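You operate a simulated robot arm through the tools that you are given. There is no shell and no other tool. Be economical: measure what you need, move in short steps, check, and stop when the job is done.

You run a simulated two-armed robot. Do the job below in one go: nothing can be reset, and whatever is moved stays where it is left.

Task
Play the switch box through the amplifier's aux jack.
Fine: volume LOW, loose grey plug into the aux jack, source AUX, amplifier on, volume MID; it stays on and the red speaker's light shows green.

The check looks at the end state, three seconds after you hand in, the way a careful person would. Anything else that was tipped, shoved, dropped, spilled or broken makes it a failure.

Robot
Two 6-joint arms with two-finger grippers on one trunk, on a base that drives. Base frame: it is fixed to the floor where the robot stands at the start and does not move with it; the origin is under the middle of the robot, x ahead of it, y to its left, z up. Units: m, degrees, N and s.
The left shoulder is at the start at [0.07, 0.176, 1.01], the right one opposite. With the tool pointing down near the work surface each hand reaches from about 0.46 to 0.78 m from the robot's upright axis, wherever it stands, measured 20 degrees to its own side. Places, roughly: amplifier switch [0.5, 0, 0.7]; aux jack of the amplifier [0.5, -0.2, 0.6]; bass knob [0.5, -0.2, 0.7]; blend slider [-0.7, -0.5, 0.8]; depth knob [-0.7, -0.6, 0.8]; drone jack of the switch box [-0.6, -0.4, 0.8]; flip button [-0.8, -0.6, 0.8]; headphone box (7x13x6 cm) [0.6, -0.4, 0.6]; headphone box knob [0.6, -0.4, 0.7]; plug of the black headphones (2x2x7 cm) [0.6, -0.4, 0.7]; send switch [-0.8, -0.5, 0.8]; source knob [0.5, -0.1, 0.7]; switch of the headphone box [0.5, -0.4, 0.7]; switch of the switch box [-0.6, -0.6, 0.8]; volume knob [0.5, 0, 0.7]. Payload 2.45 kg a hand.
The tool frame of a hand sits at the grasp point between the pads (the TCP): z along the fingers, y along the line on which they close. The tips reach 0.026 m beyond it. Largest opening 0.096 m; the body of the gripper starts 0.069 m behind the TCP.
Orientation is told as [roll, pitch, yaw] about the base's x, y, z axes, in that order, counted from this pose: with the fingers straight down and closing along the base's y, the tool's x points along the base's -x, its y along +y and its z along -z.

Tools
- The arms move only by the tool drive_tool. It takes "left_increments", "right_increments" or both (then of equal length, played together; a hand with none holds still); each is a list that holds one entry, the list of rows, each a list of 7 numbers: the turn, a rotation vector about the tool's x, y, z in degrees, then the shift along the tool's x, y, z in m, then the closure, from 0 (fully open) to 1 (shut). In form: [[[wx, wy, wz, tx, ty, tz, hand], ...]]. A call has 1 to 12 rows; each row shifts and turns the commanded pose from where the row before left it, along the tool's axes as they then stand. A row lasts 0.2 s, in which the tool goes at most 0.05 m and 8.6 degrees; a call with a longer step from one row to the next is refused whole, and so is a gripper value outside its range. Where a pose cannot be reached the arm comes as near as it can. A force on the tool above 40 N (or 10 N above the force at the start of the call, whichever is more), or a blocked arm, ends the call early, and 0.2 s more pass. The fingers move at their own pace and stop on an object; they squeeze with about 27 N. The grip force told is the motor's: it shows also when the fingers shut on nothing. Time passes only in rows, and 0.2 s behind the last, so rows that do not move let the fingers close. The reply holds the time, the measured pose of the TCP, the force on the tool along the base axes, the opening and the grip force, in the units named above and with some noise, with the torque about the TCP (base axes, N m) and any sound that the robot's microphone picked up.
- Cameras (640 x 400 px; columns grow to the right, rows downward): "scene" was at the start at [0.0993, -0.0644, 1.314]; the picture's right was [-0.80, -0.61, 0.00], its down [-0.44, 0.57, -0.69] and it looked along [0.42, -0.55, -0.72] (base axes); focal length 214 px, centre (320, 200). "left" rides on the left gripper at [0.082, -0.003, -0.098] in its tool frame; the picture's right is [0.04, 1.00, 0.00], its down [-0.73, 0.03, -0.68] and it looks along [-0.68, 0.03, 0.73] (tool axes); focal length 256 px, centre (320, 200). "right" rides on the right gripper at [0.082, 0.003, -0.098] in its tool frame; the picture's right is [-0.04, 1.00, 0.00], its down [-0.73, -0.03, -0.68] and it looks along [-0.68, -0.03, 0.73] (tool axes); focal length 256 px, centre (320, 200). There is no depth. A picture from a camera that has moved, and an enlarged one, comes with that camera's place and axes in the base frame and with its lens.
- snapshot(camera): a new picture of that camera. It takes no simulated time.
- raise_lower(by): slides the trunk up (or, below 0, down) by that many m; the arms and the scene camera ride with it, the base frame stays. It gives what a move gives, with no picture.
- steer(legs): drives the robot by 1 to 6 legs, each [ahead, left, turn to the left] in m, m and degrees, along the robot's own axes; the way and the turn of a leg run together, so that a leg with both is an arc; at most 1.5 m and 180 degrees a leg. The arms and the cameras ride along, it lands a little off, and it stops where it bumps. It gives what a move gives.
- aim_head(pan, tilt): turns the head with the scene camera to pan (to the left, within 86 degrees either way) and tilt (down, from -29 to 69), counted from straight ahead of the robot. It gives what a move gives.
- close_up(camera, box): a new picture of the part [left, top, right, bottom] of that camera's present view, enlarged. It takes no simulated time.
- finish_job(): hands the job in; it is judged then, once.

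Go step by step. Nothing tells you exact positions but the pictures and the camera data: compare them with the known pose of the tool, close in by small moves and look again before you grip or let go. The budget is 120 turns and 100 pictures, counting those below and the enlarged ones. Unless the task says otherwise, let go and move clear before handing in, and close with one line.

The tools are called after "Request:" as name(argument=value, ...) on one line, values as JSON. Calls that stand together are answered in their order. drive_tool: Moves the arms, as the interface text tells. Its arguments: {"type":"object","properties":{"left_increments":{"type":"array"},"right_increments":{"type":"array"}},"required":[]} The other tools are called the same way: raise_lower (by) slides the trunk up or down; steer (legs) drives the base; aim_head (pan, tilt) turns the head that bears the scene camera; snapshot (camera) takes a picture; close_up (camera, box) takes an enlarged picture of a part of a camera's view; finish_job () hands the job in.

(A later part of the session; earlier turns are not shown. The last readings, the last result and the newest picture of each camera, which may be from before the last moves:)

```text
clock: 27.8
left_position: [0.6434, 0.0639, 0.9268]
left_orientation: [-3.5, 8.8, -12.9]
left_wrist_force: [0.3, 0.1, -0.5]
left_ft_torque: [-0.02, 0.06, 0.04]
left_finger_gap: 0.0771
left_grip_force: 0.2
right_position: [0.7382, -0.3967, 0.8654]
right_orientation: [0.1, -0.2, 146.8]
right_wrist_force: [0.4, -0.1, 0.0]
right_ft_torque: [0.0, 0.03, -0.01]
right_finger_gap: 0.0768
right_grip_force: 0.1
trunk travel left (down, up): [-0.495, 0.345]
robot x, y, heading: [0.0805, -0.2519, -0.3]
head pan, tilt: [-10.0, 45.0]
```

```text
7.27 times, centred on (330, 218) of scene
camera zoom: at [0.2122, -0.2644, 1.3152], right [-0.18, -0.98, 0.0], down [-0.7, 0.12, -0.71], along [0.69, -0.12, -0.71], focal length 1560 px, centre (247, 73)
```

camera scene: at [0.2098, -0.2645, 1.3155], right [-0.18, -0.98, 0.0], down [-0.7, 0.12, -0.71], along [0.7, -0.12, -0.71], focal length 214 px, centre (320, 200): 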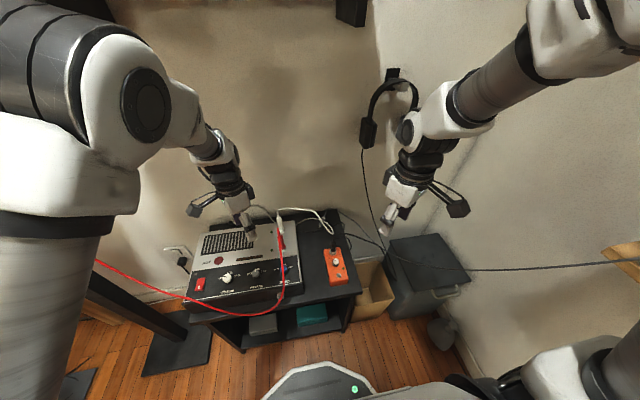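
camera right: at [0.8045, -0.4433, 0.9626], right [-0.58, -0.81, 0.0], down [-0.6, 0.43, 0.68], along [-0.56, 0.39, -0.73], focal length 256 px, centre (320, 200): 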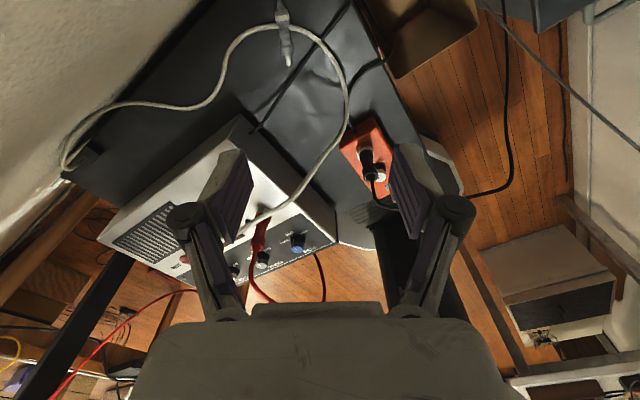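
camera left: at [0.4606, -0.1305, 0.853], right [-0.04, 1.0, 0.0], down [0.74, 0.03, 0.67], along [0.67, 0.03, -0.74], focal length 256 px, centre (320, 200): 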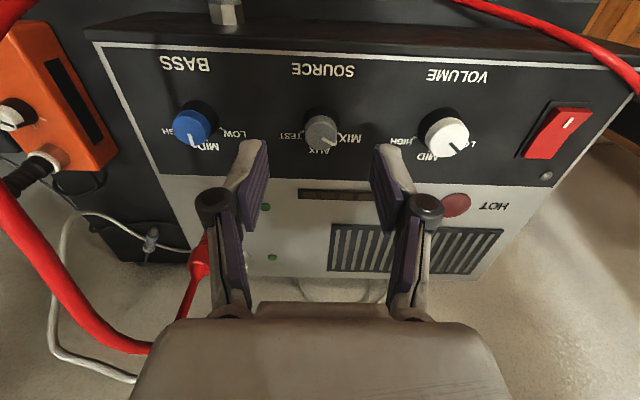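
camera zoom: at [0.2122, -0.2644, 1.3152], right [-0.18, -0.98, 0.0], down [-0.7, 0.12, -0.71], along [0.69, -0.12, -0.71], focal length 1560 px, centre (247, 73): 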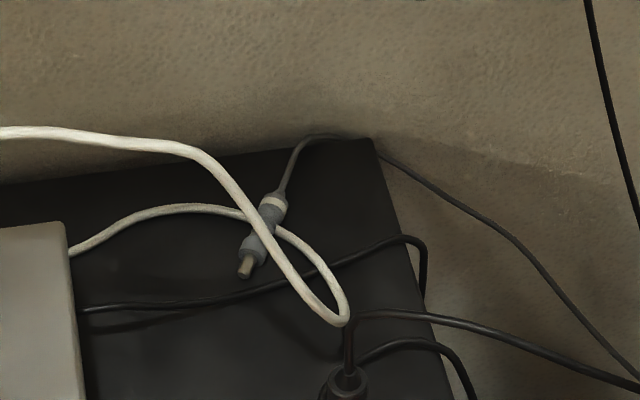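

The plug lies at ≈(0.77,-0.372,0.60), axis at 150°, crossing over one white strand; I'll grip forward of that strand at (0.768,-0.370). Lower to z≈0.70 first.

Request:
drive_tool(right_increments=[[[0, 0, -3, 0.006, -0.019, 0.01, 0.4], [0, 0, 0, 0.0065, -0.0194, 0.025, 0.4], [0, 0, 0, 0, 0, 0.04, 0.4], [0, 0, 0, 0, 0, 0.04, 0.4], [0, 0, 0, 0, 0, 0.04, 0.4], [0, 0, 0, 0, 0, 0, 0.4]]])

Request:
snapshot(camera="right")

Request:
close_up(camera="scene", box=[270, 150, 390, 245])

```text
clock: 28.4
left_position: [0.641, 0.064, 0.9289]
left_orientation: [-3.3, 8.6, -13.0]
left_wrist_force: [0.7, -0.7, 0.7]
left_ft_torque: [-0.07, 0.05, 0.0]
left_finger_gap: 0.0767
left_grip_force: 0.0
right_position: [0.7607, -0.3756, 0.8408]
right_orientation: [0.2, -0.2, 149.1]
right_wrist_force: [-33.9, 7.7, 16.5]
right_ft_torque: [-1.87, -5.87, -1.06]
right_finger_gap: 0.0574
right_grip_force: 0.1
trunk travel left (down, up): [-0.495, 0.345]
robot x, y, heading: [0.0796, -0.2477, -0.2]
head pan, tilt: [-10.0, 45.0]
stopped in row 2 (right hand): the force on the tool passed its limit at 88 N (the readings are from after the stop); the commanded pose is now the measured one
```

```text
67 pictures are left
camera right: at [0.8293, -0.4198, 0.9387], right [-0.55, -0.84, 0.0], down [-0.61, 0.4, 0.68], along [-0.57, 0.37, -0.73], focal length 256 px, centre (320, 200)
```

right: 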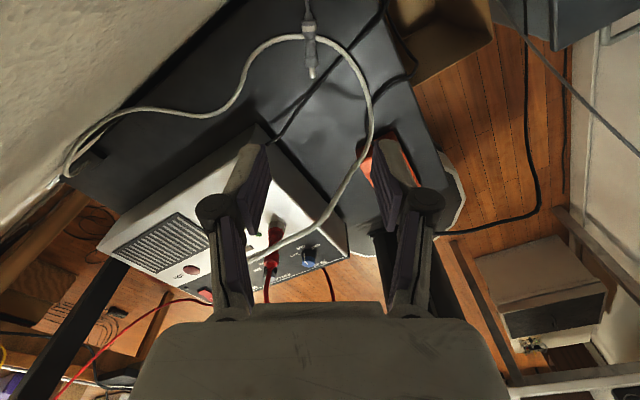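

```text
4.21 times, centred on (330, 198) of scene
camera zoom: at [0.209, -0.2649, 1.3156], right [-0.18, -0.98, 0.0], down [-0.7, 0.12, -0.71], along [0.7, -0.12, -0.71], focal length 903 px, centre (278, 210)
```

zoom: 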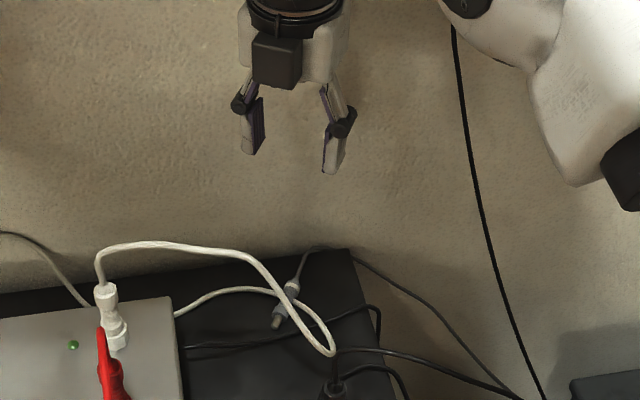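

The wrist camera touched the wall. I back off, lean the hand 15° toward the robot, then descend above the plug.

Request:
drive_tool(right_increments=[[[0, 0, 0, -0.03, 0, 0, 0.4], [0, 7.5, -1, 0, 0, 0, 0.4], [0, 7.5, 0, 0, 0, 0, 0.4], [0, 0, 0, -0.0011, -0.0022, 0.0359, 0.4], [0, 0, 0, -0.0011, -0.0022, 0.0359, 0.4], [0, 0, 0, -0.0011, -0.0022, 0.0359, 0.4], [0, 0, 0, -0.0011, -0.0022, 0.0359, 0.4], [0, 0, 0, 0, 0, 0, 0.4]]])

Request:
snapshot(camera="right")

Request:
close_up(camera="scene", box=[270, 150, 390, 245])

```text
clock: 30.1
left_position: [0.6406, 0.0641, 0.9276]
left_orientation: [-3.5, 8.6, -13.2]
left_wrist_force: [0.5, -0.1, -0.6]
left_ft_torque: [0.01, 0.01, -0.02]
left_finger_gap: 0.0767
left_grip_force: 0.1
right_position: [0.7685, -0.3697, 0.7005]
right_orientation: [0.2, 14.9, 150.2]
right_wrist_force: [0.4, -0.2, 0.7]
right_ft_torque: [0.0, 0.02, -0.05]
right_finger_gap: 0.0573
right_grip_force: 0.1
trunk travel left (down, up): [-0.495, 0.345]
robot x, y, heading: [0.0793, -0.2486, -0.1]
head pan, tilt: [-10.0, 45.0]
```

```text
65 pictures are left
camera right: at [0.8132, -0.3977, 0.8169], right [-0.53, -0.85, -0.01], down [-0.75, 0.47, 0.47], along [-0.39, 0.25, -0.88], focal length 256 px, centre (320, 200)
```

right: 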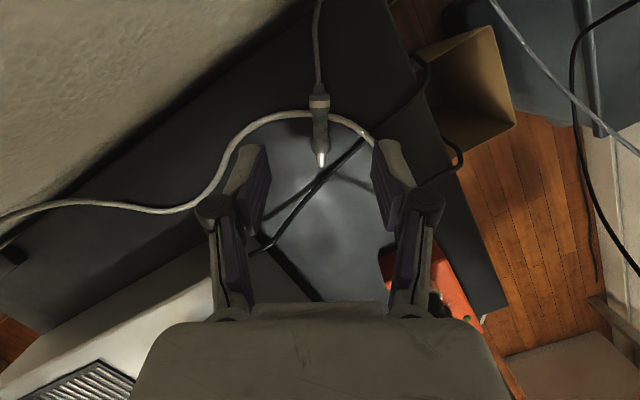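

```text
4.21 times, centred on (330, 198) of scene
camera zoom: at [0.2094, -0.2642, 1.3156], right [-0.18, -0.98, 0.0], down [-0.7, 0.12, -0.71], along [0.7, -0.12, -0.71], focal length 903 px, centre (278, 210)
```

zoom: 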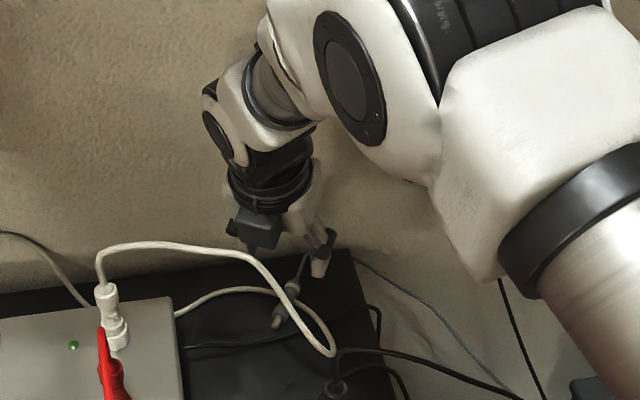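

Well aligned above the plug. I descend to grasp height.

Request:
drive_tool(right_increments=[[[0, 0, 0, -0.0082, 0, 0.0267, 0.4], [0, 0, 0, -0.0082, 0, 0.0267, 0.4], [0, 0, 0, -0.006, 0, 0.018, 0.4], [0, 0, 0, -0.0015, 0, 0.0056, 0.4]]])

Request:
snapshot(camera="right")

```text
clock: 31.1
left_position: [0.6392, 0.0646, 0.9297]
left_orientation: [-3.5, 8.5, -13.0]
left_wrist_force: [-1.2, -0.1, 0.0]
left_ft_torque: [-0.03, -0.07, 0.01]
left_finger_gap: 0.0771
left_grip_force: 0.1
right_position: [0.765, -0.3666, 0.6269]
right_orientation: [-0.1, 15.4, 150.2]
right_wrist_force: [6.8, -2.2, 17.2]
right_ft_torque: [0.04, -0.17, -0.08]
right_finger_gap: 0.0537
right_grip_force: 0.0
trunk travel left (down, up): [-0.495, 0.345]
robot x, y, heading: [0.0792, -0.2515, -0.2]
head pan, tilt: [-10.0, 45.0]
```

```text
63 pictures are left
camera right: at [0.8098, -0.3962, 0.7417], right [-0.53, -0.85, -0.01], down [-0.76, 0.47, 0.46], along [-0.38, 0.25, -0.89], focal length 256 px, centre (320, 200)
```

right: 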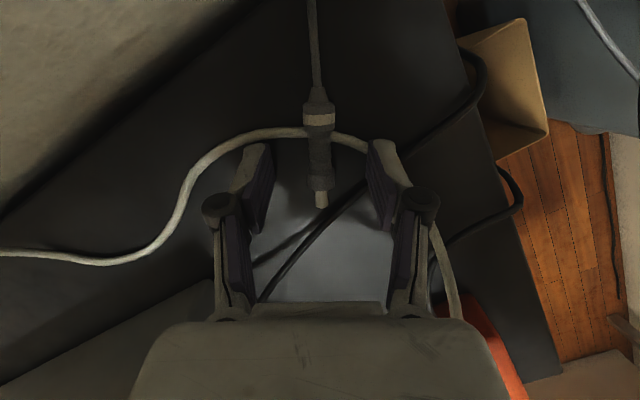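

Fingertips are at the cart top (~0.60) straddling the plug. Lift 2 mm, shift 2 mm toward the tip, and close.

Request:
drive_tool(right_increments=[[[0, 0, 0, -0.002, 0, -0.003, 0.4], [0, 0, 0, 0, 0, 0, 0.55], [0, 0, 0, 0, 0, 0, 0.7], [0, 0, 0, 0, 0, 0, 0.95], [0, 0, 0, 0, 0, 0, 0.95]]])

Request:
close_up(camera="right", box=[200, 60, 440, 210])

```text
clock: 31.8
left_position: [0.6406, 0.0644, 0.9283]
left_orientation: [-3.4, 8.5, -13.0]
left_wrist_force: [0.0, 0.1, -0.2]
left_ft_torque: [-0.01, 0.0, -0.01]
left_finger_gap: 0.0771
left_grip_force: 0.1
right_position: [0.7641, -0.3658, 0.6277]
right_orientation: [0.0, 15.4, 150.3]
right_wrist_force: [-5.4, 0.2, 19.1]
right_ft_torque: [-0.07, 0.01, -0.05]
right_finger_gap: 0.0136
right_grip_force: 39.7
trunk travel left (down, up): [-0.495, 0.345]
robot x, y, heading: [0.0796, -0.25, -0.2]
head pan, tilt: [-10.0, 45.0]
stopped in row 3 (right hand): the force on the tool passed its limit at 52 N (the readings are from after the stop); the commanded pose is now the measured one
```

```text
2.67 times, centred on (320, 135) of right
camera zoom: at [0.8083, -0.394, 0.744], right [-0.53, -0.85, -0.01], down [-0.76, 0.47, 0.46], along [-0.39, 0.25, -0.89], focal length 683 px, centre (320, 373)
```

zoom: 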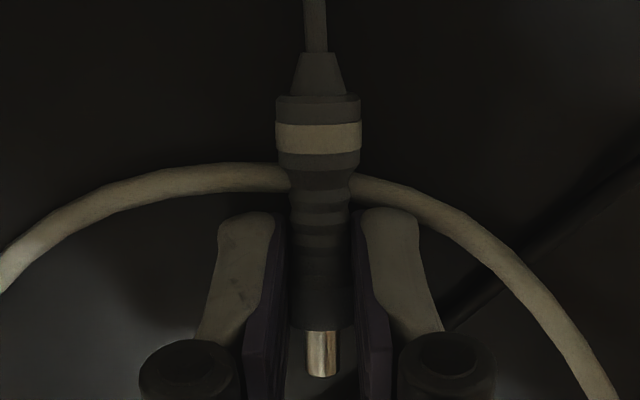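

Gripped cleanly without the white strand. Lift and check.

Request:
drive_tool(right_increments=[[[0, 0, 0, 0.004, 0, -0.015, 0.95], [0, 0, 0, 0.008, 0, -0.029, 0.95], [0, 0, 0, 0.01, 0, -0.037, 0.95], [0, 0, 0, 0.01, 0, -0.037, 0.95], [0, 0, 0, 0.01, 0, -0.037, 0.95], [0, 0, 0, 0, 0, 0, 0.95]]])

Request:
snapshot(camera="right")

Request:
snapshot(camera="scene")

```text
clock: 33.2
left_position: [0.6432, 0.0643, 0.9265]
left_orientation: [-3.5, 8.8, -13.1]
left_wrist_force: [-0.8, -0.4, 0.3]
left_ft_torque: [-0.04, -0.01, 0.0]
left_finger_gap: 0.0766
left_grip_force: 0.1
right_position: [0.7625, -0.3661, 0.7842]
right_orientation: [0.1, 15.1, 150.3]
right_wrist_force: [0.8, -0.8, -0.4]
right_ft_torque: [-0.02, 0.05, 0.02]
right_finger_gap: 0.0136
right_grip_force: 26.8
trunk travel left (down, up): [-0.495, 0.345]
robot x, y, heading: [0.0782, -0.2527, 0.3]
head pan, tilt: [-10.0, 45.0]
```

```text
61 pictures are left
camera right: at [0.8092, -0.3947, 0.9001], right [-0.53, -0.85, -0.01], down [-0.75, 0.47, 0.47], along [-0.39, 0.25, -0.88], focal length 256 px, centre (320, 200)
```

right: 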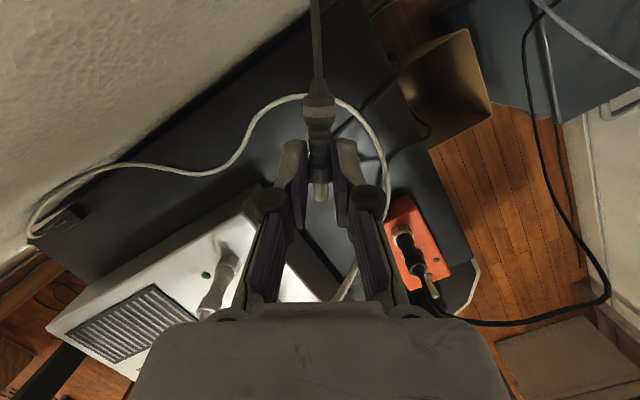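

```text
60 pictures are left
camera scene: at [0.2112, -0.2647, 1.3153], right [-0.18, -0.98, 0.0], down [-0.7, 0.12, -0.71], along [0.7, -0.12, -0.71], focal length 214 px, centre (320, 200)
```

scene: 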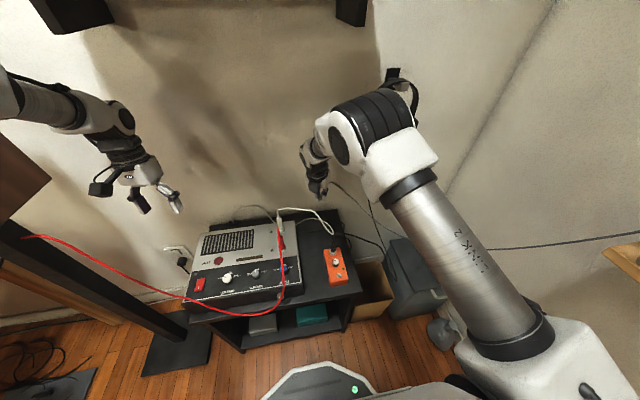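

Plug held firmly. I raise it over the cables and bring the base back/left so the gap between amp and headphone box is in reach for a level regrasp.

Request:
drive_tool(right_increments=[[[0, 0, 0, 0.008, 0.0245, -0.02, 0.95], [0, 0, 0, 0.008, 0.0245, -0.02, 0.95], [0, 0, 0, 0.008, 0.0245, -0.02, 0.95], [0, 0, 0, 0.008, 0.0245, -0.02, 0.95]]])

Request:
steer(legs=[[-0.14, 0, 0], [0, 0.13, 0]])

Request:
snapshot(camera="scene")

Request:
snapshot(camera="right")

```text
clock: 34.2
left_position: [0.6411, 0.0638, 0.9284]
left_orientation: [-3.4, 8.6, -13.0]
left_wrist_force: [-1.1, -0.9, 0.7]
left_ft_torque: [0.04, 0.02, -0.01]
left_finger_gap: 0.0768
left_grip_force: 0.0
right_position: [0.7233, -0.4572, 0.8714]
right_orientation: [0.0, 15.1, 150.3]
right_wrist_force: [-0.3, 0.3, 0.2]
right_ft_torque: [0.02, -0.01, 0.0]
right_finger_gap: 0.0136
right_grip_force: 26.7
trunk travel left (down, up): [-0.495, 0.345]
robot x, y, heading: [0.0754, -0.2517, 0.0]
head pan, tilt: [-10.0, 45.0]
```

```text
clock: 36.5
left_position: [0.5024, 0.1937, 0.9259]
left_orientation: [-3.5, 8.6, -13.1]
left_wrist_force: [0.3, 0.5, 0.2]
left_ft_torque: [-0.01, 0.0, -0.03]
left_finger_gap: 0.0766
left_grip_force: 0.0
right_position: [0.5851, -0.3249, 0.8717]
right_orientation: [0.2, 15.0, 150.2]
right_wrist_force: [0.5, 0.9, 0.8]
right_ft_torque: [-0.03, 0.0, 0.01]
right_finger_gap: 0.0133
right_grip_force: 27.1
trunk travel left (down, up): [-0.495, 0.345]
robot x, y, heading: [-0.0582, -0.1198, -0.3]
head pan, tilt: [-10.0, 45.0]
```

```text
59 pictures are left
camera scene: at [0.0706, -0.134, 1.3154], right [-0.18, -0.98, 0.0], down [-0.7, 0.12, -0.71], along [0.7, -0.13, -0.71], focal length 214 px, centre (320, 200)
```

scene: 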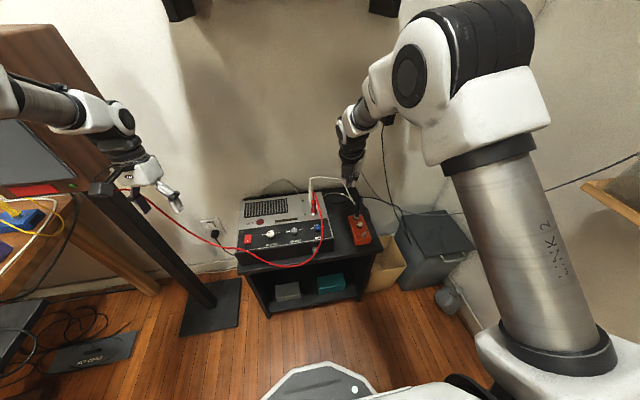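

```text
58 pictures are left
camera right: at [0.6289, -0.3543, 0.9869], right [-0.53, -0.85, -0.01], down [-0.75, 0.47, 0.47], along [-0.39, 0.25, -0.89], focal length 256 px, centre (320, 200)
```

right: 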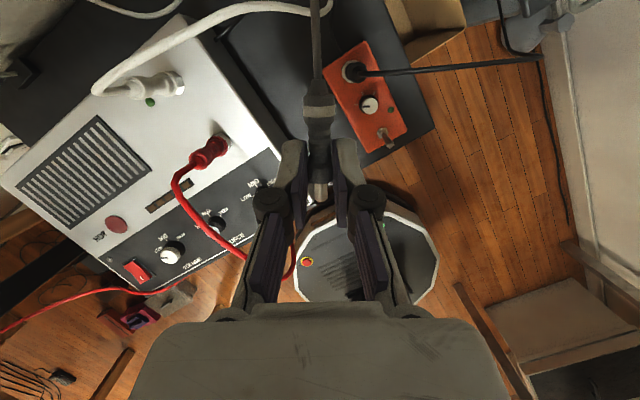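

Now yaw the hand from 150° to 0° in the air (about vertical), then un-lean it.

Request:
drive_tool(right_increments=[[[-2.17, 0, 8.08, 0, 0, 0, 0.95], [-2.17, 0, 8.08, 0, 0, 0, 0.95], [-2.17, 0, 8.08, 0, 0, 0, 0.95], [-2.17, 0, 8.08, 0, 0, 0, 0.95], [-2.17, 0, 8.08, 0, 0, 0, 0.95], [-2.17, 0, 8.08, 0, 0, 0, 0.95], [-2.17, 0, 8.08, 0, 0, 0, 0.95], [-2.17, 0, 8.08, 0, 0, 0, 0.95], [-2.17, 0, 8.08, 0, 0, 0, 0.95], [-2.17, 0, 8.08, 0, 0, 0, 0.95], [-2.17, 0, 8.08, 0, 0, 0, 0.95], [-2.17, 0, 8.08, 0, 0, 0, 0.95]]])

Request:
drive_tool(right_increments=[[[-2.17, 0, 8.08, 0, 0, 0, 0.95], [-2.17, 0, 8.08, 0, 0, 0, 0.95], [-2.17, 0, 8.08, 0, 0, 0, 0.95], [-2.17, 0, 8.08, 0, 0, 0, 0.95], [-2.17, 0, 8.08, 0, 0, 0, 0.95], [-2.17, 0, 8.08, 0, 0, 0, 0.95], [0, -7.5, 0, 0, 0, 0, 0.95], [0, -7.5, 0, 0, 0, 0, 0.95]]])

Request:
snapshot(camera="right")

Request:
snapshot(camera="scene")

```text
clock: 39.0
left_position: [0.5014, 0.1931, 0.9254]
left_orientation: [-3.5, 8.7, -13.1]
left_wrist_force: [-0.3, -0.6, -0.2]
left_ft_torque: [0.01, -0.02, 0.02]
left_finger_gap: 0.0769
left_grip_force: 0.0
right_position: [0.5847, -0.3267, 0.8717]
right_orientation: [0.0, 15.2, 49.5]
right_wrist_force: [-0.3, 0.6, 0.2]
right_ft_torque: [0.02, -0.02, -0.03]
right_finger_gap: 0.0134
right_grip_force: 26.6
trunk travel left (down, up): [-0.495, 0.345]
robot x, y, heading: [-0.0613, -0.119, -0.1]
head pan, tilt: [-10.0, 45.0]
```

```text
clock: 40.9
left_position: [0.5029, 0.1931, 0.9274]
left_orientation: [-3.5, 8.8, -13.1]
left_wrist_force: [-0.9, 0.0, 1.2]
left_ft_torque: [0.0, 0.0, 0.01]
left_finger_gap: 0.0769
left_grip_force: 0.1
right_position: [0.5834, -0.3267, 0.8718]
right_orientation: [0.0, -0.2, -0.5]
right_wrist_force: [0.3, -0.3, -0.4]
right_ft_torque: [0.02, -0.01, 0.0]
right_finger_gap: 0.0134
right_grip_force: 26.9
trunk travel left (down, up): [-0.495, 0.345]
robot x, y, heading: [-0.0572, -0.1217, -0.2]
head pan, tilt: [-10.0, 45.0]
```

```text
57 pictures are left
camera right: at [0.5021, -0.3213, 0.9694], right [0.05, 1.0, 0.0], down [0.73, -0.04, 0.68], along [0.68, -0.04, -0.73], focal length 256 px, centre (320, 200)
```

right: 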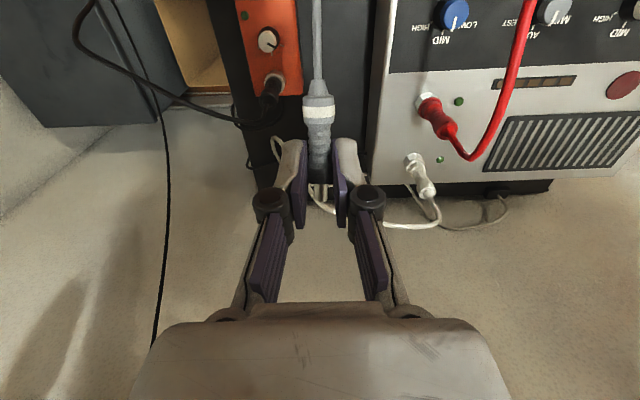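

```text
56 pictures are left
camera scene: at [0.0697, -0.1347, 1.3155], right [-0.18, -0.98, 0.0], down [-0.7, 0.13, -0.71], along [0.7, -0.13, -0.71], focal length 214 px, centre (320, 200)
```

scene: 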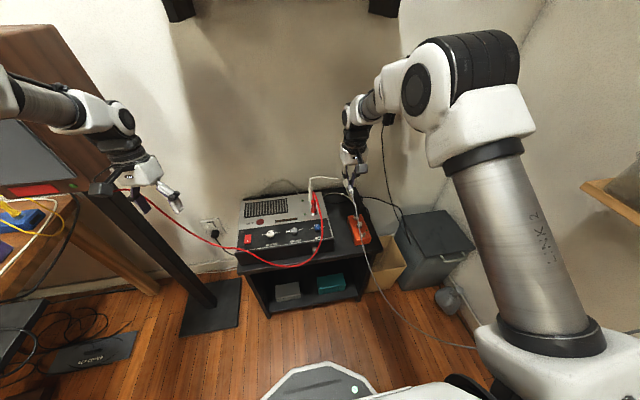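

Plug now faces +x with its tip up ~15°. I lower it into the free gap between amp and headphone box (x≈0.56,y≈-0.306) to regrasp it level.

Request:
drive_tool(right_increments=[[[0, 0, 0.5, 0.008, 0.007, 0.03, 0.95], [0, 0, 0, 0.008, 0.007, 0.03, 0.95], [0, 0, 0, 0.007, 0.0067, 0.03, 0.95], [0, 0, 0, 0, 0, 0.04, 0.95], [0, 0, 0, 0, 0, 0.04, 0.95], [0, 0, 0, 0, 0, 0.03, 0.95], [0, 0, 0, 0, 0, 0, 0.95]]])

Request:
snapshot(camera="right")

Request:
close_up(camera="scene", box=[230, 140, 390, 260])

```text
clock: 42.5
left_position: [0.5021, 0.193, 0.9264]
left_orientation: [-3.5, 8.7, -13.1]
left_wrist_force: [-0.4, 0.2, -0.1]
left_ft_torque: [0.03, -0.02, -0.02]
left_finger_gap: 0.0769
left_grip_force: 0.0
right_position: [0.5594, -0.3056, 0.6721]
right_orientation: [-0.2, 0.1, -0.9]
right_wrist_force: [-0.3, -0.1, -0.3]
right_ft_torque: [0.01, -0.02, 0.01]
right_finger_gap: 0.0135
right_grip_force: 27.1
trunk travel left (down, up): [-0.495, 0.345]
robot x, y, heading: [-0.0628, -0.1166, -0.4]
head pan, tilt: [-10.0, 45.0]
```

```text
55 pictures are left
camera right: at [0.4788, -0.3004, 0.7698], right [0.06, 1.0, 0.0], down [0.73, -0.04, 0.68], along [0.68, -0.04, -0.74], focal length 256 px, centre (320, 200)
```

right: 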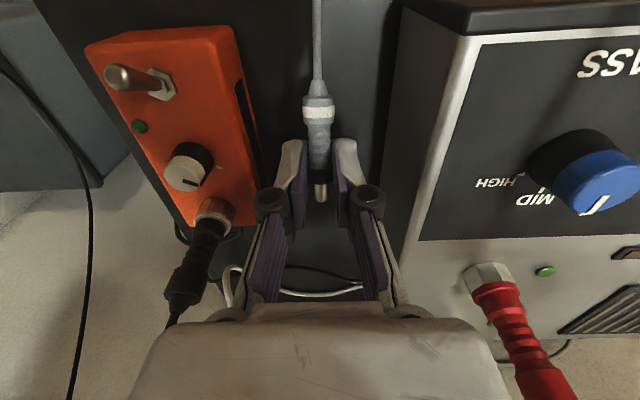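

```text
3.33 times, centred on (310, 200) of scene
camera zoom: at [0.0698, -0.1346, 1.3155], right [-0.18, -0.98, 0.0], down [-0.7, 0.13, -0.71], along [0.7, -0.13, -0.71], focal length 715 px, centre (353, 200)
```

zoom: 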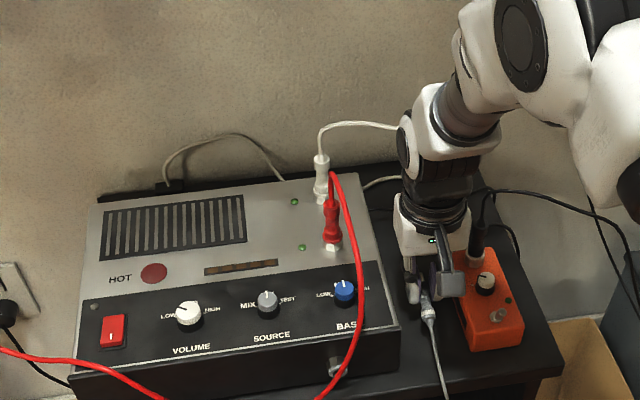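

Request:
drive_tool(right_increments=[[[0, 0, 0, 0, 0, 0.02, 0.95], [0, 0, 0, 0, 0, 0.012, 0.95], [0, 0, 0, 0, 0, 0.005, 0.95], [0, 0, 0, 0, 0, 0.004, 0.95], [0, 0, 0, 0, 0, 0.003, 0.95]]])

Request:
close_up(camera="right", box=[200, 60, 440, 210])

```text
clock: 43.6
left_position: [0.5001, 0.1934, 0.9269]
left_orientation: [-3.6, 8.6, -13.1]
left_wrist_force: [-1.1, -0.2, -0.5]
left_ft_torque: [-0.02, -0.01, 0.01]
left_finger_gap: 0.077
left_grip_force: 0.1
right_position: [0.5618, -0.3058, 0.6285]
right_orientation: [-0.2, -0.1, -1.0]
right_wrist_force: [4.7, 1.2, 14.9]
right_ft_torque: [0.0, 0.31, 0.01]
right_finger_gap: 0.0129
right_grip_force: 27.3
trunk travel left (down, up): [-0.495, 0.345]
robot x, y, heading: [-0.0586, -0.1199, -0.1]
head pan, tilt: [-10.0, 45.0]
```

```text
2.67 times, centred on (320, 135) of right
camera zoom: at [0.4792, -0.3001, 0.7266], right [0.06, 1.0, 0.0], down [0.73, -0.04, 0.68], along [0.68, -0.04, -0.73], focal length 683 px, centre (320, 373)
```

zoom: 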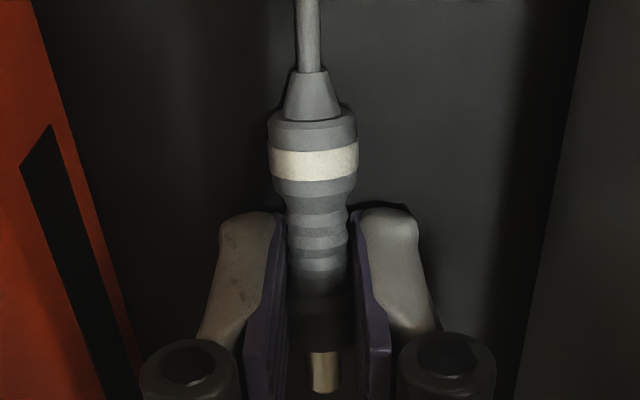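

Request:
drive_tool(right_increments=[[[0, 0, 0, 0, 0, -0.002, 0.7], [0, 0, 0, 0, 0, 0, 0.5], [0, 0, 1, 0.006, 0, 0, 0.5], [0, 0, 0, 0, 0, 0, 0.5]]])

Request:
close_up(camera="right", box=[200, 60, 440, 210])

```text
clock: 44.6
left_position: [0.5029, 0.1933, 0.9269]
left_orientation: [-3.5, 8.7, -13.2]
left_wrist_force: [-0.5, -0.3, 0.1]
left_ft_torque: [-0.04, 0.03, 0.0]
left_finger_gap: 0.0767
left_grip_force: 0.0
right_position: [0.5547, -0.3051, 0.6284]
right_orientation: [-0.1, 0.1, -1.9]
right_wrist_force: [0.0, -0.1, 0.1]
right_ft_torque: [-0.02, -0.01, 0.0]
right_finger_gap: 0.0479
right_grip_force: 0.0
trunk travel left (down, up): [-0.495, 0.345]
robot x, y, heading: [-0.0634, -0.1214, -0.1]
head pan, tilt: [-10.0, 45.0]
```

```text
2.67 times, centred on (320, 135) of right
camera zoom: at [0.4733, -0.2988, 0.7274], right [0.07, 1.0, 0.0], down [0.73, -0.05, 0.68], along [0.68, -0.05, -0.74], focal length 683 px, centre (320, 373)
```

zoom: 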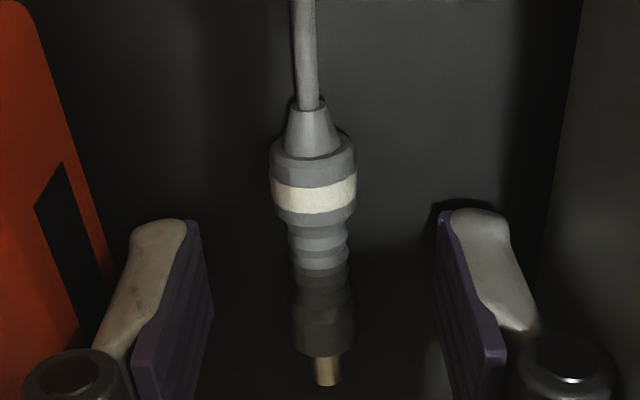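

Plug lies flat, pointing +x. Align yaw and close at mid-body.

Request:
drive_tool(right_increments=[[[0, 0, -1.9, 0, 0, 0.001, 0.5], [0, 0, 0, 0, 0, 0, 0.7], [0, 0, 0, 0, 0, 0, 0.95], [0, 0, 0, 0, 0, 0, 0.95]]])

Request:
drive_tool(right_increments=[[[0, 0, 0, 0, 0, -0.02, 0.95], [0, 0, 0, 0, 0, -0.04, 0.95], [0, 0, 0, 0, 0, -0.04, 0.95], [0, 0, 0, 0, 0, 0, 0.95]]])

Request:
snapshot(camera="right")

Request:
close_up(camera="scene", box=[270, 150, 390, 270])

```text
clock: 45.6
left_position: [0.5023, 0.1935, 0.9274]
left_orientation: [-3.4, 8.7, -13.1]
left_wrist_force: [-0.3, -0.1, -1.2]
left_ft_torque: [0.02, -0.03, -0.02]
left_finger_gap: 0.0766
left_grip_force: 0.1
right_position: [0.555, -0.3064, 0.6286]
right_orientation: [-0.2, 0.2, -0.1]
right_wrist_force: [1.0, 0.3, -1.1]
right_ft_torque: [0.01, 0.01, 0.02]
right_finger_gap: 0.0132
right_grip_force: 26.9
trunk travel left (down, up): [-0.495, 0.345]
robot x, y, heading: [-0.0617, -0.1178, -0.2]
head pan, tilt: [-10.0, 45.0]
```

```text
clock: 46.6
left_position: [0.5029, 0.1946, 0.9268]
left_orientation: [-3.5, 8.8, -13.0]
left_wrist_force: [-0.4, 0.3, -0.4]
left_ft_torque: [0.02, 0.05, -0.01]
left_finger_gap: 0.0769
left_grip_force: 0.2
right_position: [0.5548, -0.3049, 0.7294]
right_orientation: [-0.2, 0.2, 0.0]
right_wrist_force: [-0.2, 0.4, -0.6]
right_ft_torque: [0.01, 0.04, 0.0]
right_finger_gap: 0.013
right_grip_force: 27.2
trunk travel left (down, up): [-0.495, 0.345]
robot x, y, heading: [-0.0614, -0.1213, -0.2]
head pan, tilt: [-10.0, 45.0]
```

```text
51 pictures are left
camera right: at [0.4731, -0.302, 0.8259], right [0.04, 1.0, 0.0], down [0.74, -0.03, 0.68], along [0.68, -0.03, -0.74], focal length 256 px, centre (320, 200)
```

right: 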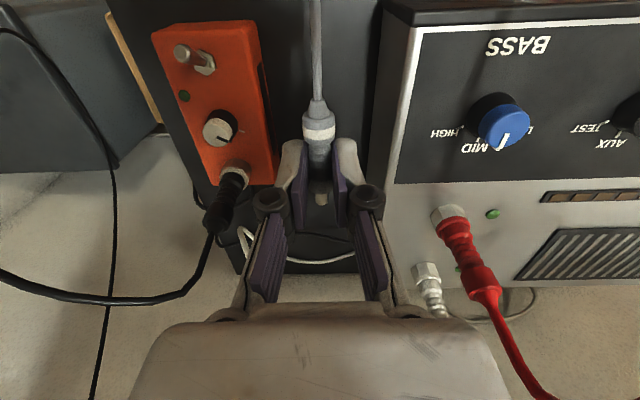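

```text
3.33 times, centred on (330, 210) of scene
camera zoom: at [0.071, -0.1349, 1.3153], right [-0.18, -0.98, 0.0], down [-0.7, 0.13, -0.71], along [0.7, -0.13, -0.71], focal length 715 px, centre (287, 167)
```

zoom: 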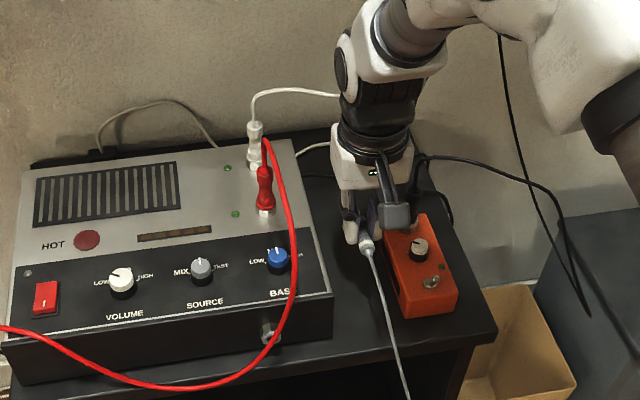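

Regrasped level. Now back the hand out in front of the amp so the wrist camera sees the jack and the red cable.

Request:
drive_tool(right_increments=[[[0, 0, 0, 0.01, 0, -0.03, 0.95], [0, 0, 0, 0.036, 0, 0, 0.95], [0, 0, 0, 0.036, 0, 0, 0.95], [0, 0, 0, 0.036, 0, 0, 0.95], [0, 0, 0, 0.036, 0, 0, 0.95], [0, 0, 0, 0, 0, 0, 0.95]]])

Request:
snapshot(camera="right")

```text
clock: 48.0
left_position: [0.5032, 0.1926, 0.927]
left_orientation: [-3.4, 8.7, -13.0]
left_wrist_force: [-0.2, -0.5, 0.0]
left_ft_torque: [0.02, 0.02, 0.0]
left_finger_gap: 0.077
left_grip_force: 0.1
right_position: [0.4003, -0.3053, 0.7603]
right_orientation: [-0.3, 0.1, 0.0]
right_wrist_force: [-1.3, 0.6, 0.3]
right_ft_torque: [0.03, 0.0, -0.01]
right_finger_gap: 0.0129
right_grip_force: 27.1
trunk travel left (down, up): [-0.495, 0.345]
robot x, y, heading: [-0.0621, -0.1191, -0.3]
head pan, tilt: [-10.0, 45.0]
```

```text
49 pictures are left
camera right: at [0.3192, -0.3016, 0.857], right [0.04, 1.0, 0.0], down [0.74, -0.03, 0.68], along [0.68, -0.03, -0.74], focal length 256 px, centre (320, 200)
```

right: 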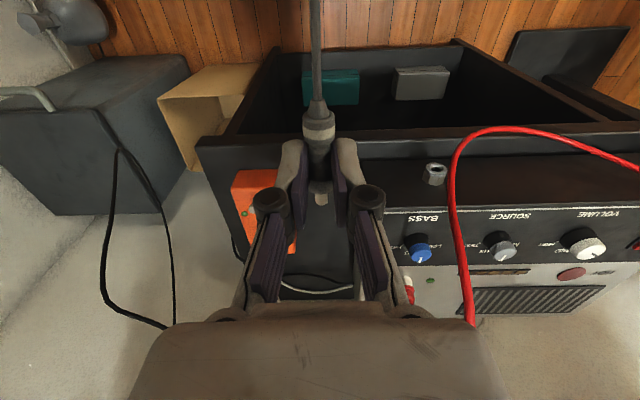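

Request:
close_up(camera="right", box=[380, 110, 500, 230])

Request:
close_up(camera="scene", box=[280, 200, 360, 270])

```text
3.33 times, centred on (440, 170) of right
camera zoom: at [0.3192, -0.3016, 0.857], right [0.04, 1.0, 0.0], down [0.74, -0.03, 0.68], along [0.68, -0.03, -0.74], focal length 853 px, centre (-80, 300)
```

zoom: 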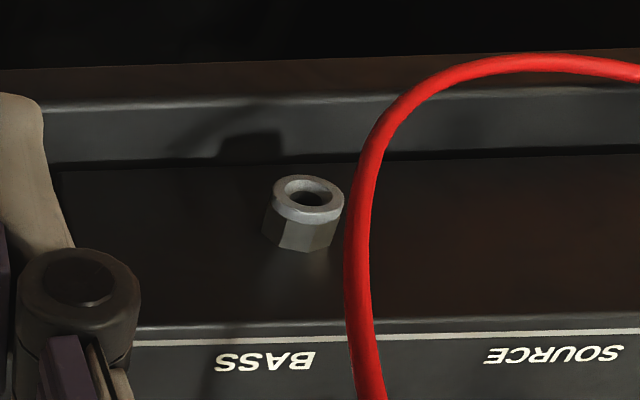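

```text
5.71 times, centred on (320, 235) of scene
camera zoom: at [0.0709, -0.135, 1.3153], right [-0.18, -0.98, 0.0], down [-0.7, 0.13, -0.71], along [0.7, -0.13, -0.71], focal length 1226 px, centre (320, 0)
```

zoom: 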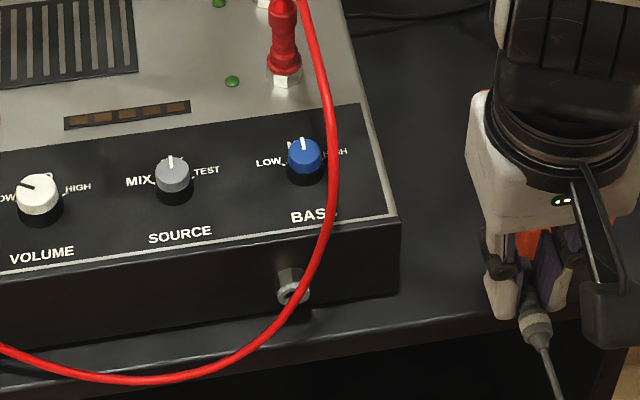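

The jack mouth resolves to ≈(0.482,-0.191,0.641), pointing −x, with the red cable hanging just in front-left of it. I roll the hand 50° so it comes in from the right, clear of the cable.

Request:
drive_tool(right_increments=[[[-8.35, 0, 0, 0, 0, 0, 0.95], [-8.35, 0, 0, 0, 0, 0, 0.95], [-8.35, 0, 0, 0, 0, 0, 0.95], [-8.35, 0, 0, 0, 0, 0, 0.95], [-8.35, 0, 0, 0, 0, 0, 0.95], [-8.25, 0, 0, 0, 0, 0, 0.95], [0, 0, 0, 0, 0, 0, 0.95]]])

Request:
snapshot(camera="right")

Request:
snapshot(camera="scene")

```text
clock: 49.6
left_position: [0.5027, 0.1932, 0.9265]
left_orientation: [-3.4, 8.7, -13.1]
left_wrist_force: [-0.4, -0.5, 1.2]
left_ft_torque: [-0.02, -0.02, 0.02]
left_finger_gap: 0.0769
left_grip_force: 0.1
right_position: [0.4008, -0.3053, 0.759]
right_orientation: [49.9, 0.1, -0.1]
right_wrist_force: [0.2, 0.3, -0.5]
right_ft_torque: [-0.02, 0.03, 0.0]
right_finger_gap: 0.013
right_grip_force: 27.0
trunk travel left (down, up): [-0.495, 0.345]
robot x, y, heading: [-0.0614, -0.1214, -0.3]
head pan, tilt: [-10.0, 45.0]
```

```text
46 pictures are left
camera right: at [0.3192, -0.3774, 0.8247], right [0.04, 0.64, 0.76], down [0.73, -0.54, 0.41], along [0.68, 0.54, -0.49], focal length 256 px, centre (320, 200)
```

right: 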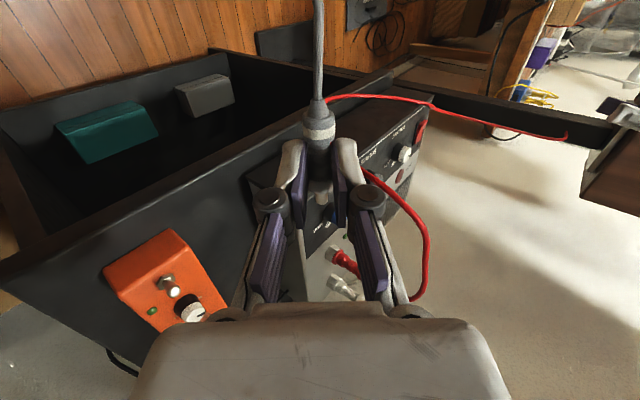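

```text
45 pictures are left
camera scene: at [0.0699, -0.1339, 1.3155], right [-0.18, -0.98, 0.0], down [-0.7, 0.12, -0.71], along [0.7, -0.13, -0.71], focal length 214 px, centre (320, 200)
```

scene: 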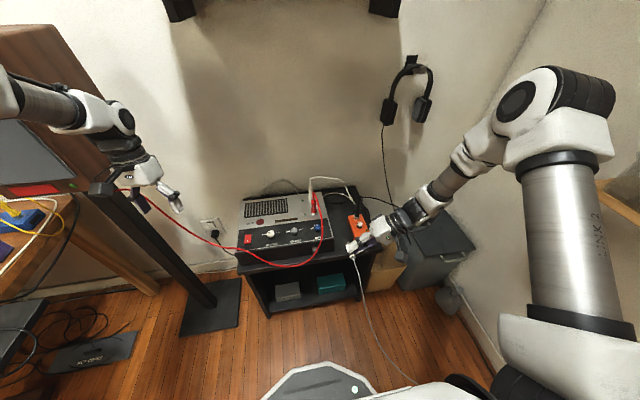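

Request:
drive_tool(right_increments=[[[0, 0, 0, 0, -0.0042, 0.0358, 0.95], [0, 0, 0, 0, -0.0042, 0.0358, 0.95], [0, 0, 0, 0, -0.0042, 0.0358, 0.95], [0, 0, 0, 0, -0.0041, 0.0358, 0.95], [0, 0, 0, 0, 0, 0, 0.95]]])

Request:
snapshot(camera="right")

Request:
close_up(camera="scene", box=[270, 190, 390, 275])

```text
clock: 50.9
left_position: [0.5016, 0.1942, 0.927]
left_orientation: [-3.5, 8.7, -13.1]
left_wrist_force: [1.2, 0.1, -0.1]
left_ft_torque: [0.0, 0.01, 0.0]
left_finger_gap: 0.0768
left_grip_force: 0.2
right_position: [0.4005, -0.2072, 0.6538]
right_orientation: [49.9, 0.1, -0.1]
right_wrist_force: [0.2, -0.9, 0.7]
right_ft_torque: [0.0, 0.0, -0.02]
right_finger_gap: 0.013
right_grip_force: 27.7
trunk travel left (down, up): [-0.495, 0.345]
robot x, y, heading: [-0.058, -0.1194, -0.1]
head pan, tilt: [-10.0, 45.0]
```

```text
44 pictures are left
camera right: at [0.3186, -0.2793, 0.7196], right [0.04, 0.64, 0.76], down [0.73, -0.54, 0.41], along [0.68, 0.54, -0.49], focal length 256 px, centre (320, 200)
```

right: 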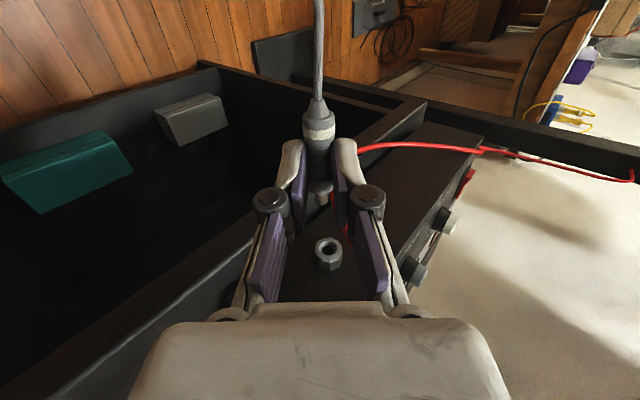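

```text
4.71 times, centred on (330, 232) of scene
camera zoom: at [0.0698, -0.1353, 1.3155], right [-0.18, -0.98, 0.0], down [-0.7, 0.13, -0.71], along [0.7, -0.12, -0.71], focal length 1009 px, centre (273, 47)
```

zoom: 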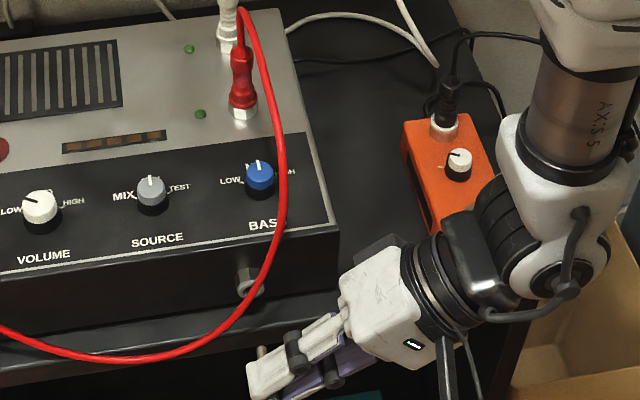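

Request:
close_up(camera="right", box=[260, 130, 400, 280])

```text
2.67 times, centred on (330, 205) of right
camera zoom: at [0.3186, -0.2793, 0.7196], right [0.04, 0.64, 0.76], down [0.73, -0.54, 0.41], along [0.68, 0.54, -0.49], focal length 683 px, centre (293, 187)
```

zoom: 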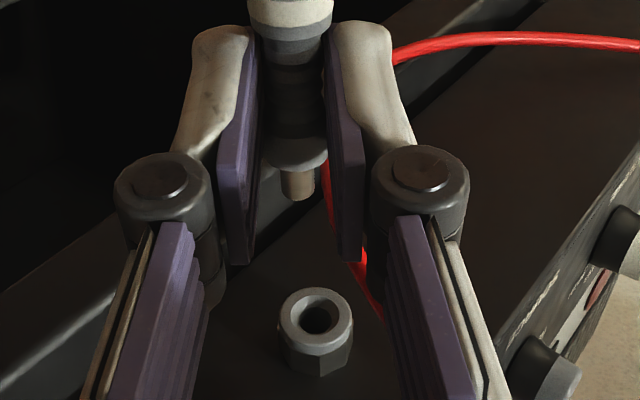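

The jack is re-triangulated at (0.475,-0.192,0.647) and the plug tip at ≈(0.431,-0.192,0.640), parallel to the jack axis. I correct and advance to ~1 cm.

Request:
drive_tool(right_increments=[[[0, 0, 0, 0, 0.0045, -0.0035, 0.95], [0, 0, 0, -0.016, 0, 0, 0.95], [0, 0, 0, -0.016, 0, 0, 0.95], [0, 0, 0, 0, 0, 0, 0.95]]])

Request:
close_up(camera="right", box=[260, 110, 400, 260])

Request:
close_up(camera="scene", box=[290, 210, 360, 270])

```text
clock: 51.9
left_position: [0.5029, 0.1932, 0.9274]
left_orientation: [-3.5, 8.8, -13.0]
left_wrist_force: [0.1, 0.1, 0.9]
left_ft_torque: [-0.02, 0.01, 0.01]
left_finger_gap: 0.0767
left_grip_force: 0.1
right_position: [0.4329, -0.2055, 0.6598]
right_orientation: [49.9, 0.1, 0.0]
right_wrist_force: [-0.3, -0.2, 0.1]
right_ft_torque: [-0.04, 0.0, -0.01]
right_finger_gap: 0.0129
right_grip_force: 27.0
trunk travel left (down, up): [-0.495, 0.345]
robot x, y, heading: [-0.0584, -0.1196, -0.0]
head pan, tilt: [-10.0, 45.0]
```

```text
2.67 times, centred on (330, 185) of right
camera zoom: at [0.3516, -0.2786, 0.7254], right [0.04, 0.64, 0.76], down [0.73, -0.54, 0.41], along [0.68, 0.54, -0.5], focal length 683 px, centre (293, 240)
```

zoom: 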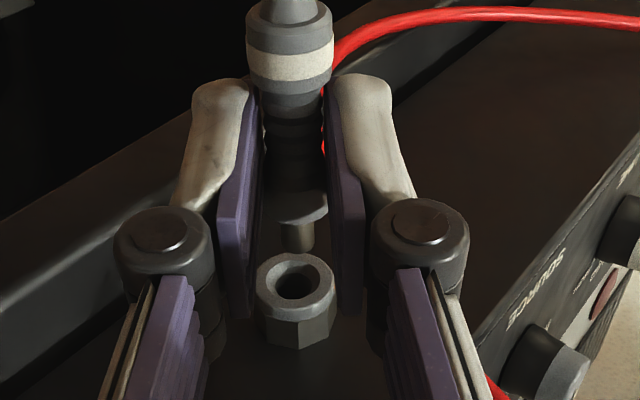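

```text
6.67 times, centred on (325, 240) of scene
camera zoom: at [0.0701, -0.1347, 1.3154], right [-0.18, -0.98, 0.0], down [-0.7, 0.13, -0.71], along [0.7, -0.13, -0.71], focal length 1430 px, centre (287, -67)
```

zoom: 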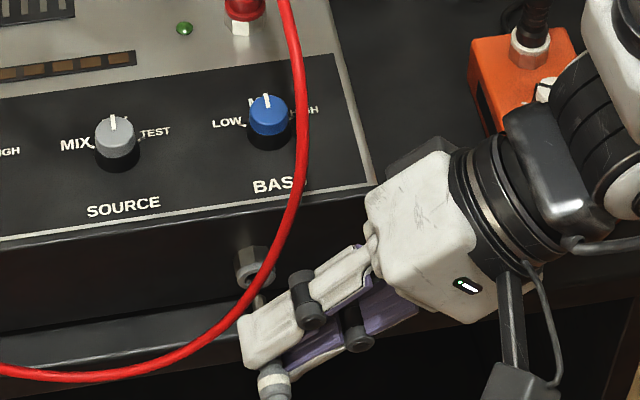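

Request:
drive_tool(right_increments=[[[0, 0, 0, 0, -0.0008, -0.0019, 0.95], [0, 0, 0, -0.005, 0, 0, 0.95], [0, 0, 0, -0.004, 0, 0, 0.95], [0, 0, 0, 0, 0, 0, 0.95]]])

Request:
close_up(camera="right", box=[270, 130, 370, 240])

Request:
close_up(camera="scene", box=[300, 220, 345, 260])

```text
clock: 52.9
left_position: [0.5021, 0.1932, 0.9273]
left_orientation: [-3.5, 8.7, -13.1]
left_wrist_force: [-0.6, 0.5, 0.4]
left_ft_torque: [0.02, -0.02, -0.01]
left_finger_gap: 0.077
left_grip_force: 0.0
right_position: [0.4427, -0.2073, 0.6595]
right_orientation: [49.9, 0.2, -0.1]
right_wrist_force: [-0.1, -0.5, 0.3]
right_ft_torque: [-0.04, -0.01, 0.0]
right_finger_gap: 0.013
right_grip_force: 27.2
trunk travel left (down, up): [-0.495, 0.345]
robot x, y, heading: [-0.0576, -0.1197, -0.2]
head pan, tilt: [-10.0, 45.0]
```

```text
3.64 times, centred on (320, 185) of right
camera zoom: at [0.3603, -0.2807, 0.7256], right [0.04, 0.64, 0.76], down [0.73, -0.54, 0.41], along [0.68, 0.54, -0.5], focal length 931 px, centre (320, 254)
```

zoom: 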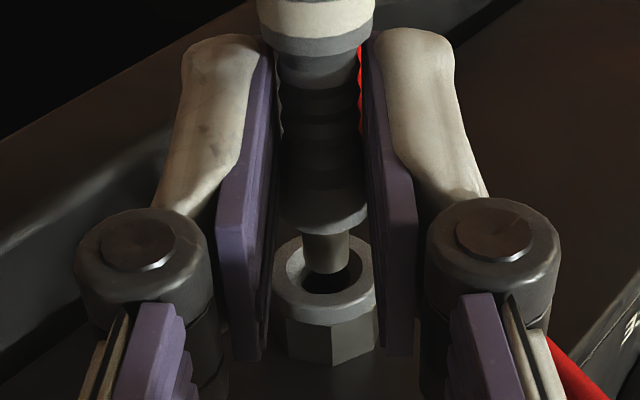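

```text
10.00 times, centred on (322, 240) of scene
camera zoom: at [0.0703, -0.1347, 1.3154], right [-0.18, -0.98, 0.0], down [-0.7, 0.13, -0.71], along [0.7, -0.13, -0.71], focal length 2145 px, centre (295, -200)
```

zoom: 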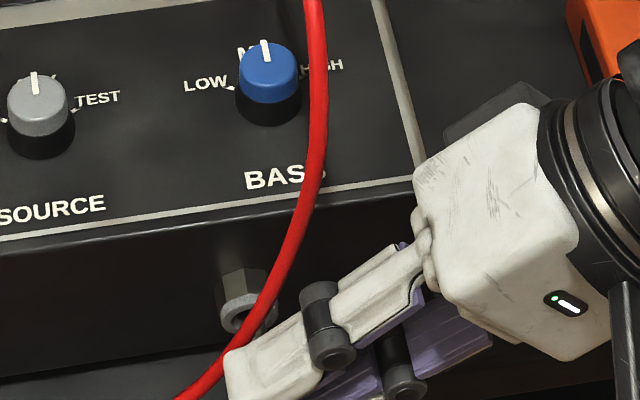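

Request:
drive_tool(right_increments=[[[0, 0, 0, -0.002, -0.0004, 0, 0.95], [0, 0, 0, -0.002, 0, 0, 0.95], [0, 0, 0, 0, 0, 0, 0.95]]])

Request:
close_up(camera="right", box=[290, 160, 350, 220])

```text
clock: 53.6
left_position: [0.5023, 0.1929, 0.9267]
left_orientation: [-3.6, 8.7, -13.0]
left_wrist_force: [0.0, -0.6, -0.2]
left_ft_torque: [-0.02, -0.02, 0.02]
left_finger_gap: 0.0767
left_grip_force: 0.1
right_position: [0.4454, -0.2087, 0.6608]
right_orientation: [49.9, 0.0, -0.2]
right_wrist_force: [-0.1, 0.6, -0.3]
right_ft_torque: [0.0, 0.0, 0.04]
right_finger_gap: 0.0129
right_grip_force: 26.7
trunk travel left (down, up): [-0.495, 0.345]
robot x, y, heading: [-0.061, -0.1209, -0.2]
head pan, tilt: [-10.0, 45.0]
```

```text
6.67 times, centred on (320, 190) of right
camera zoom: at [0.3644, -0.2809, 0.7252], right [0.04, 0.64, 0.76], down [0.73, -0.54, 0.41], along [0.68, 0.54, -0.5], focal length 1707 px, centre (320, 267)
```

zoom: 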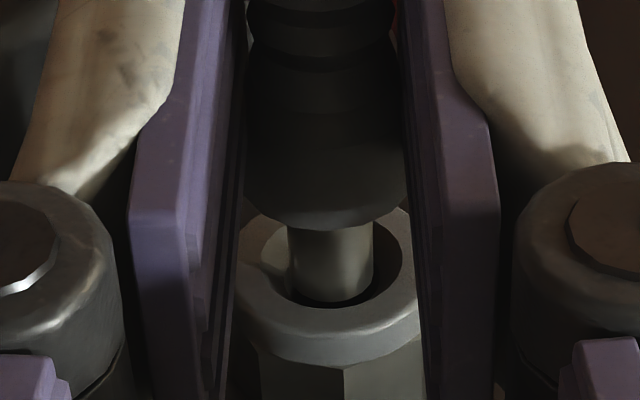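

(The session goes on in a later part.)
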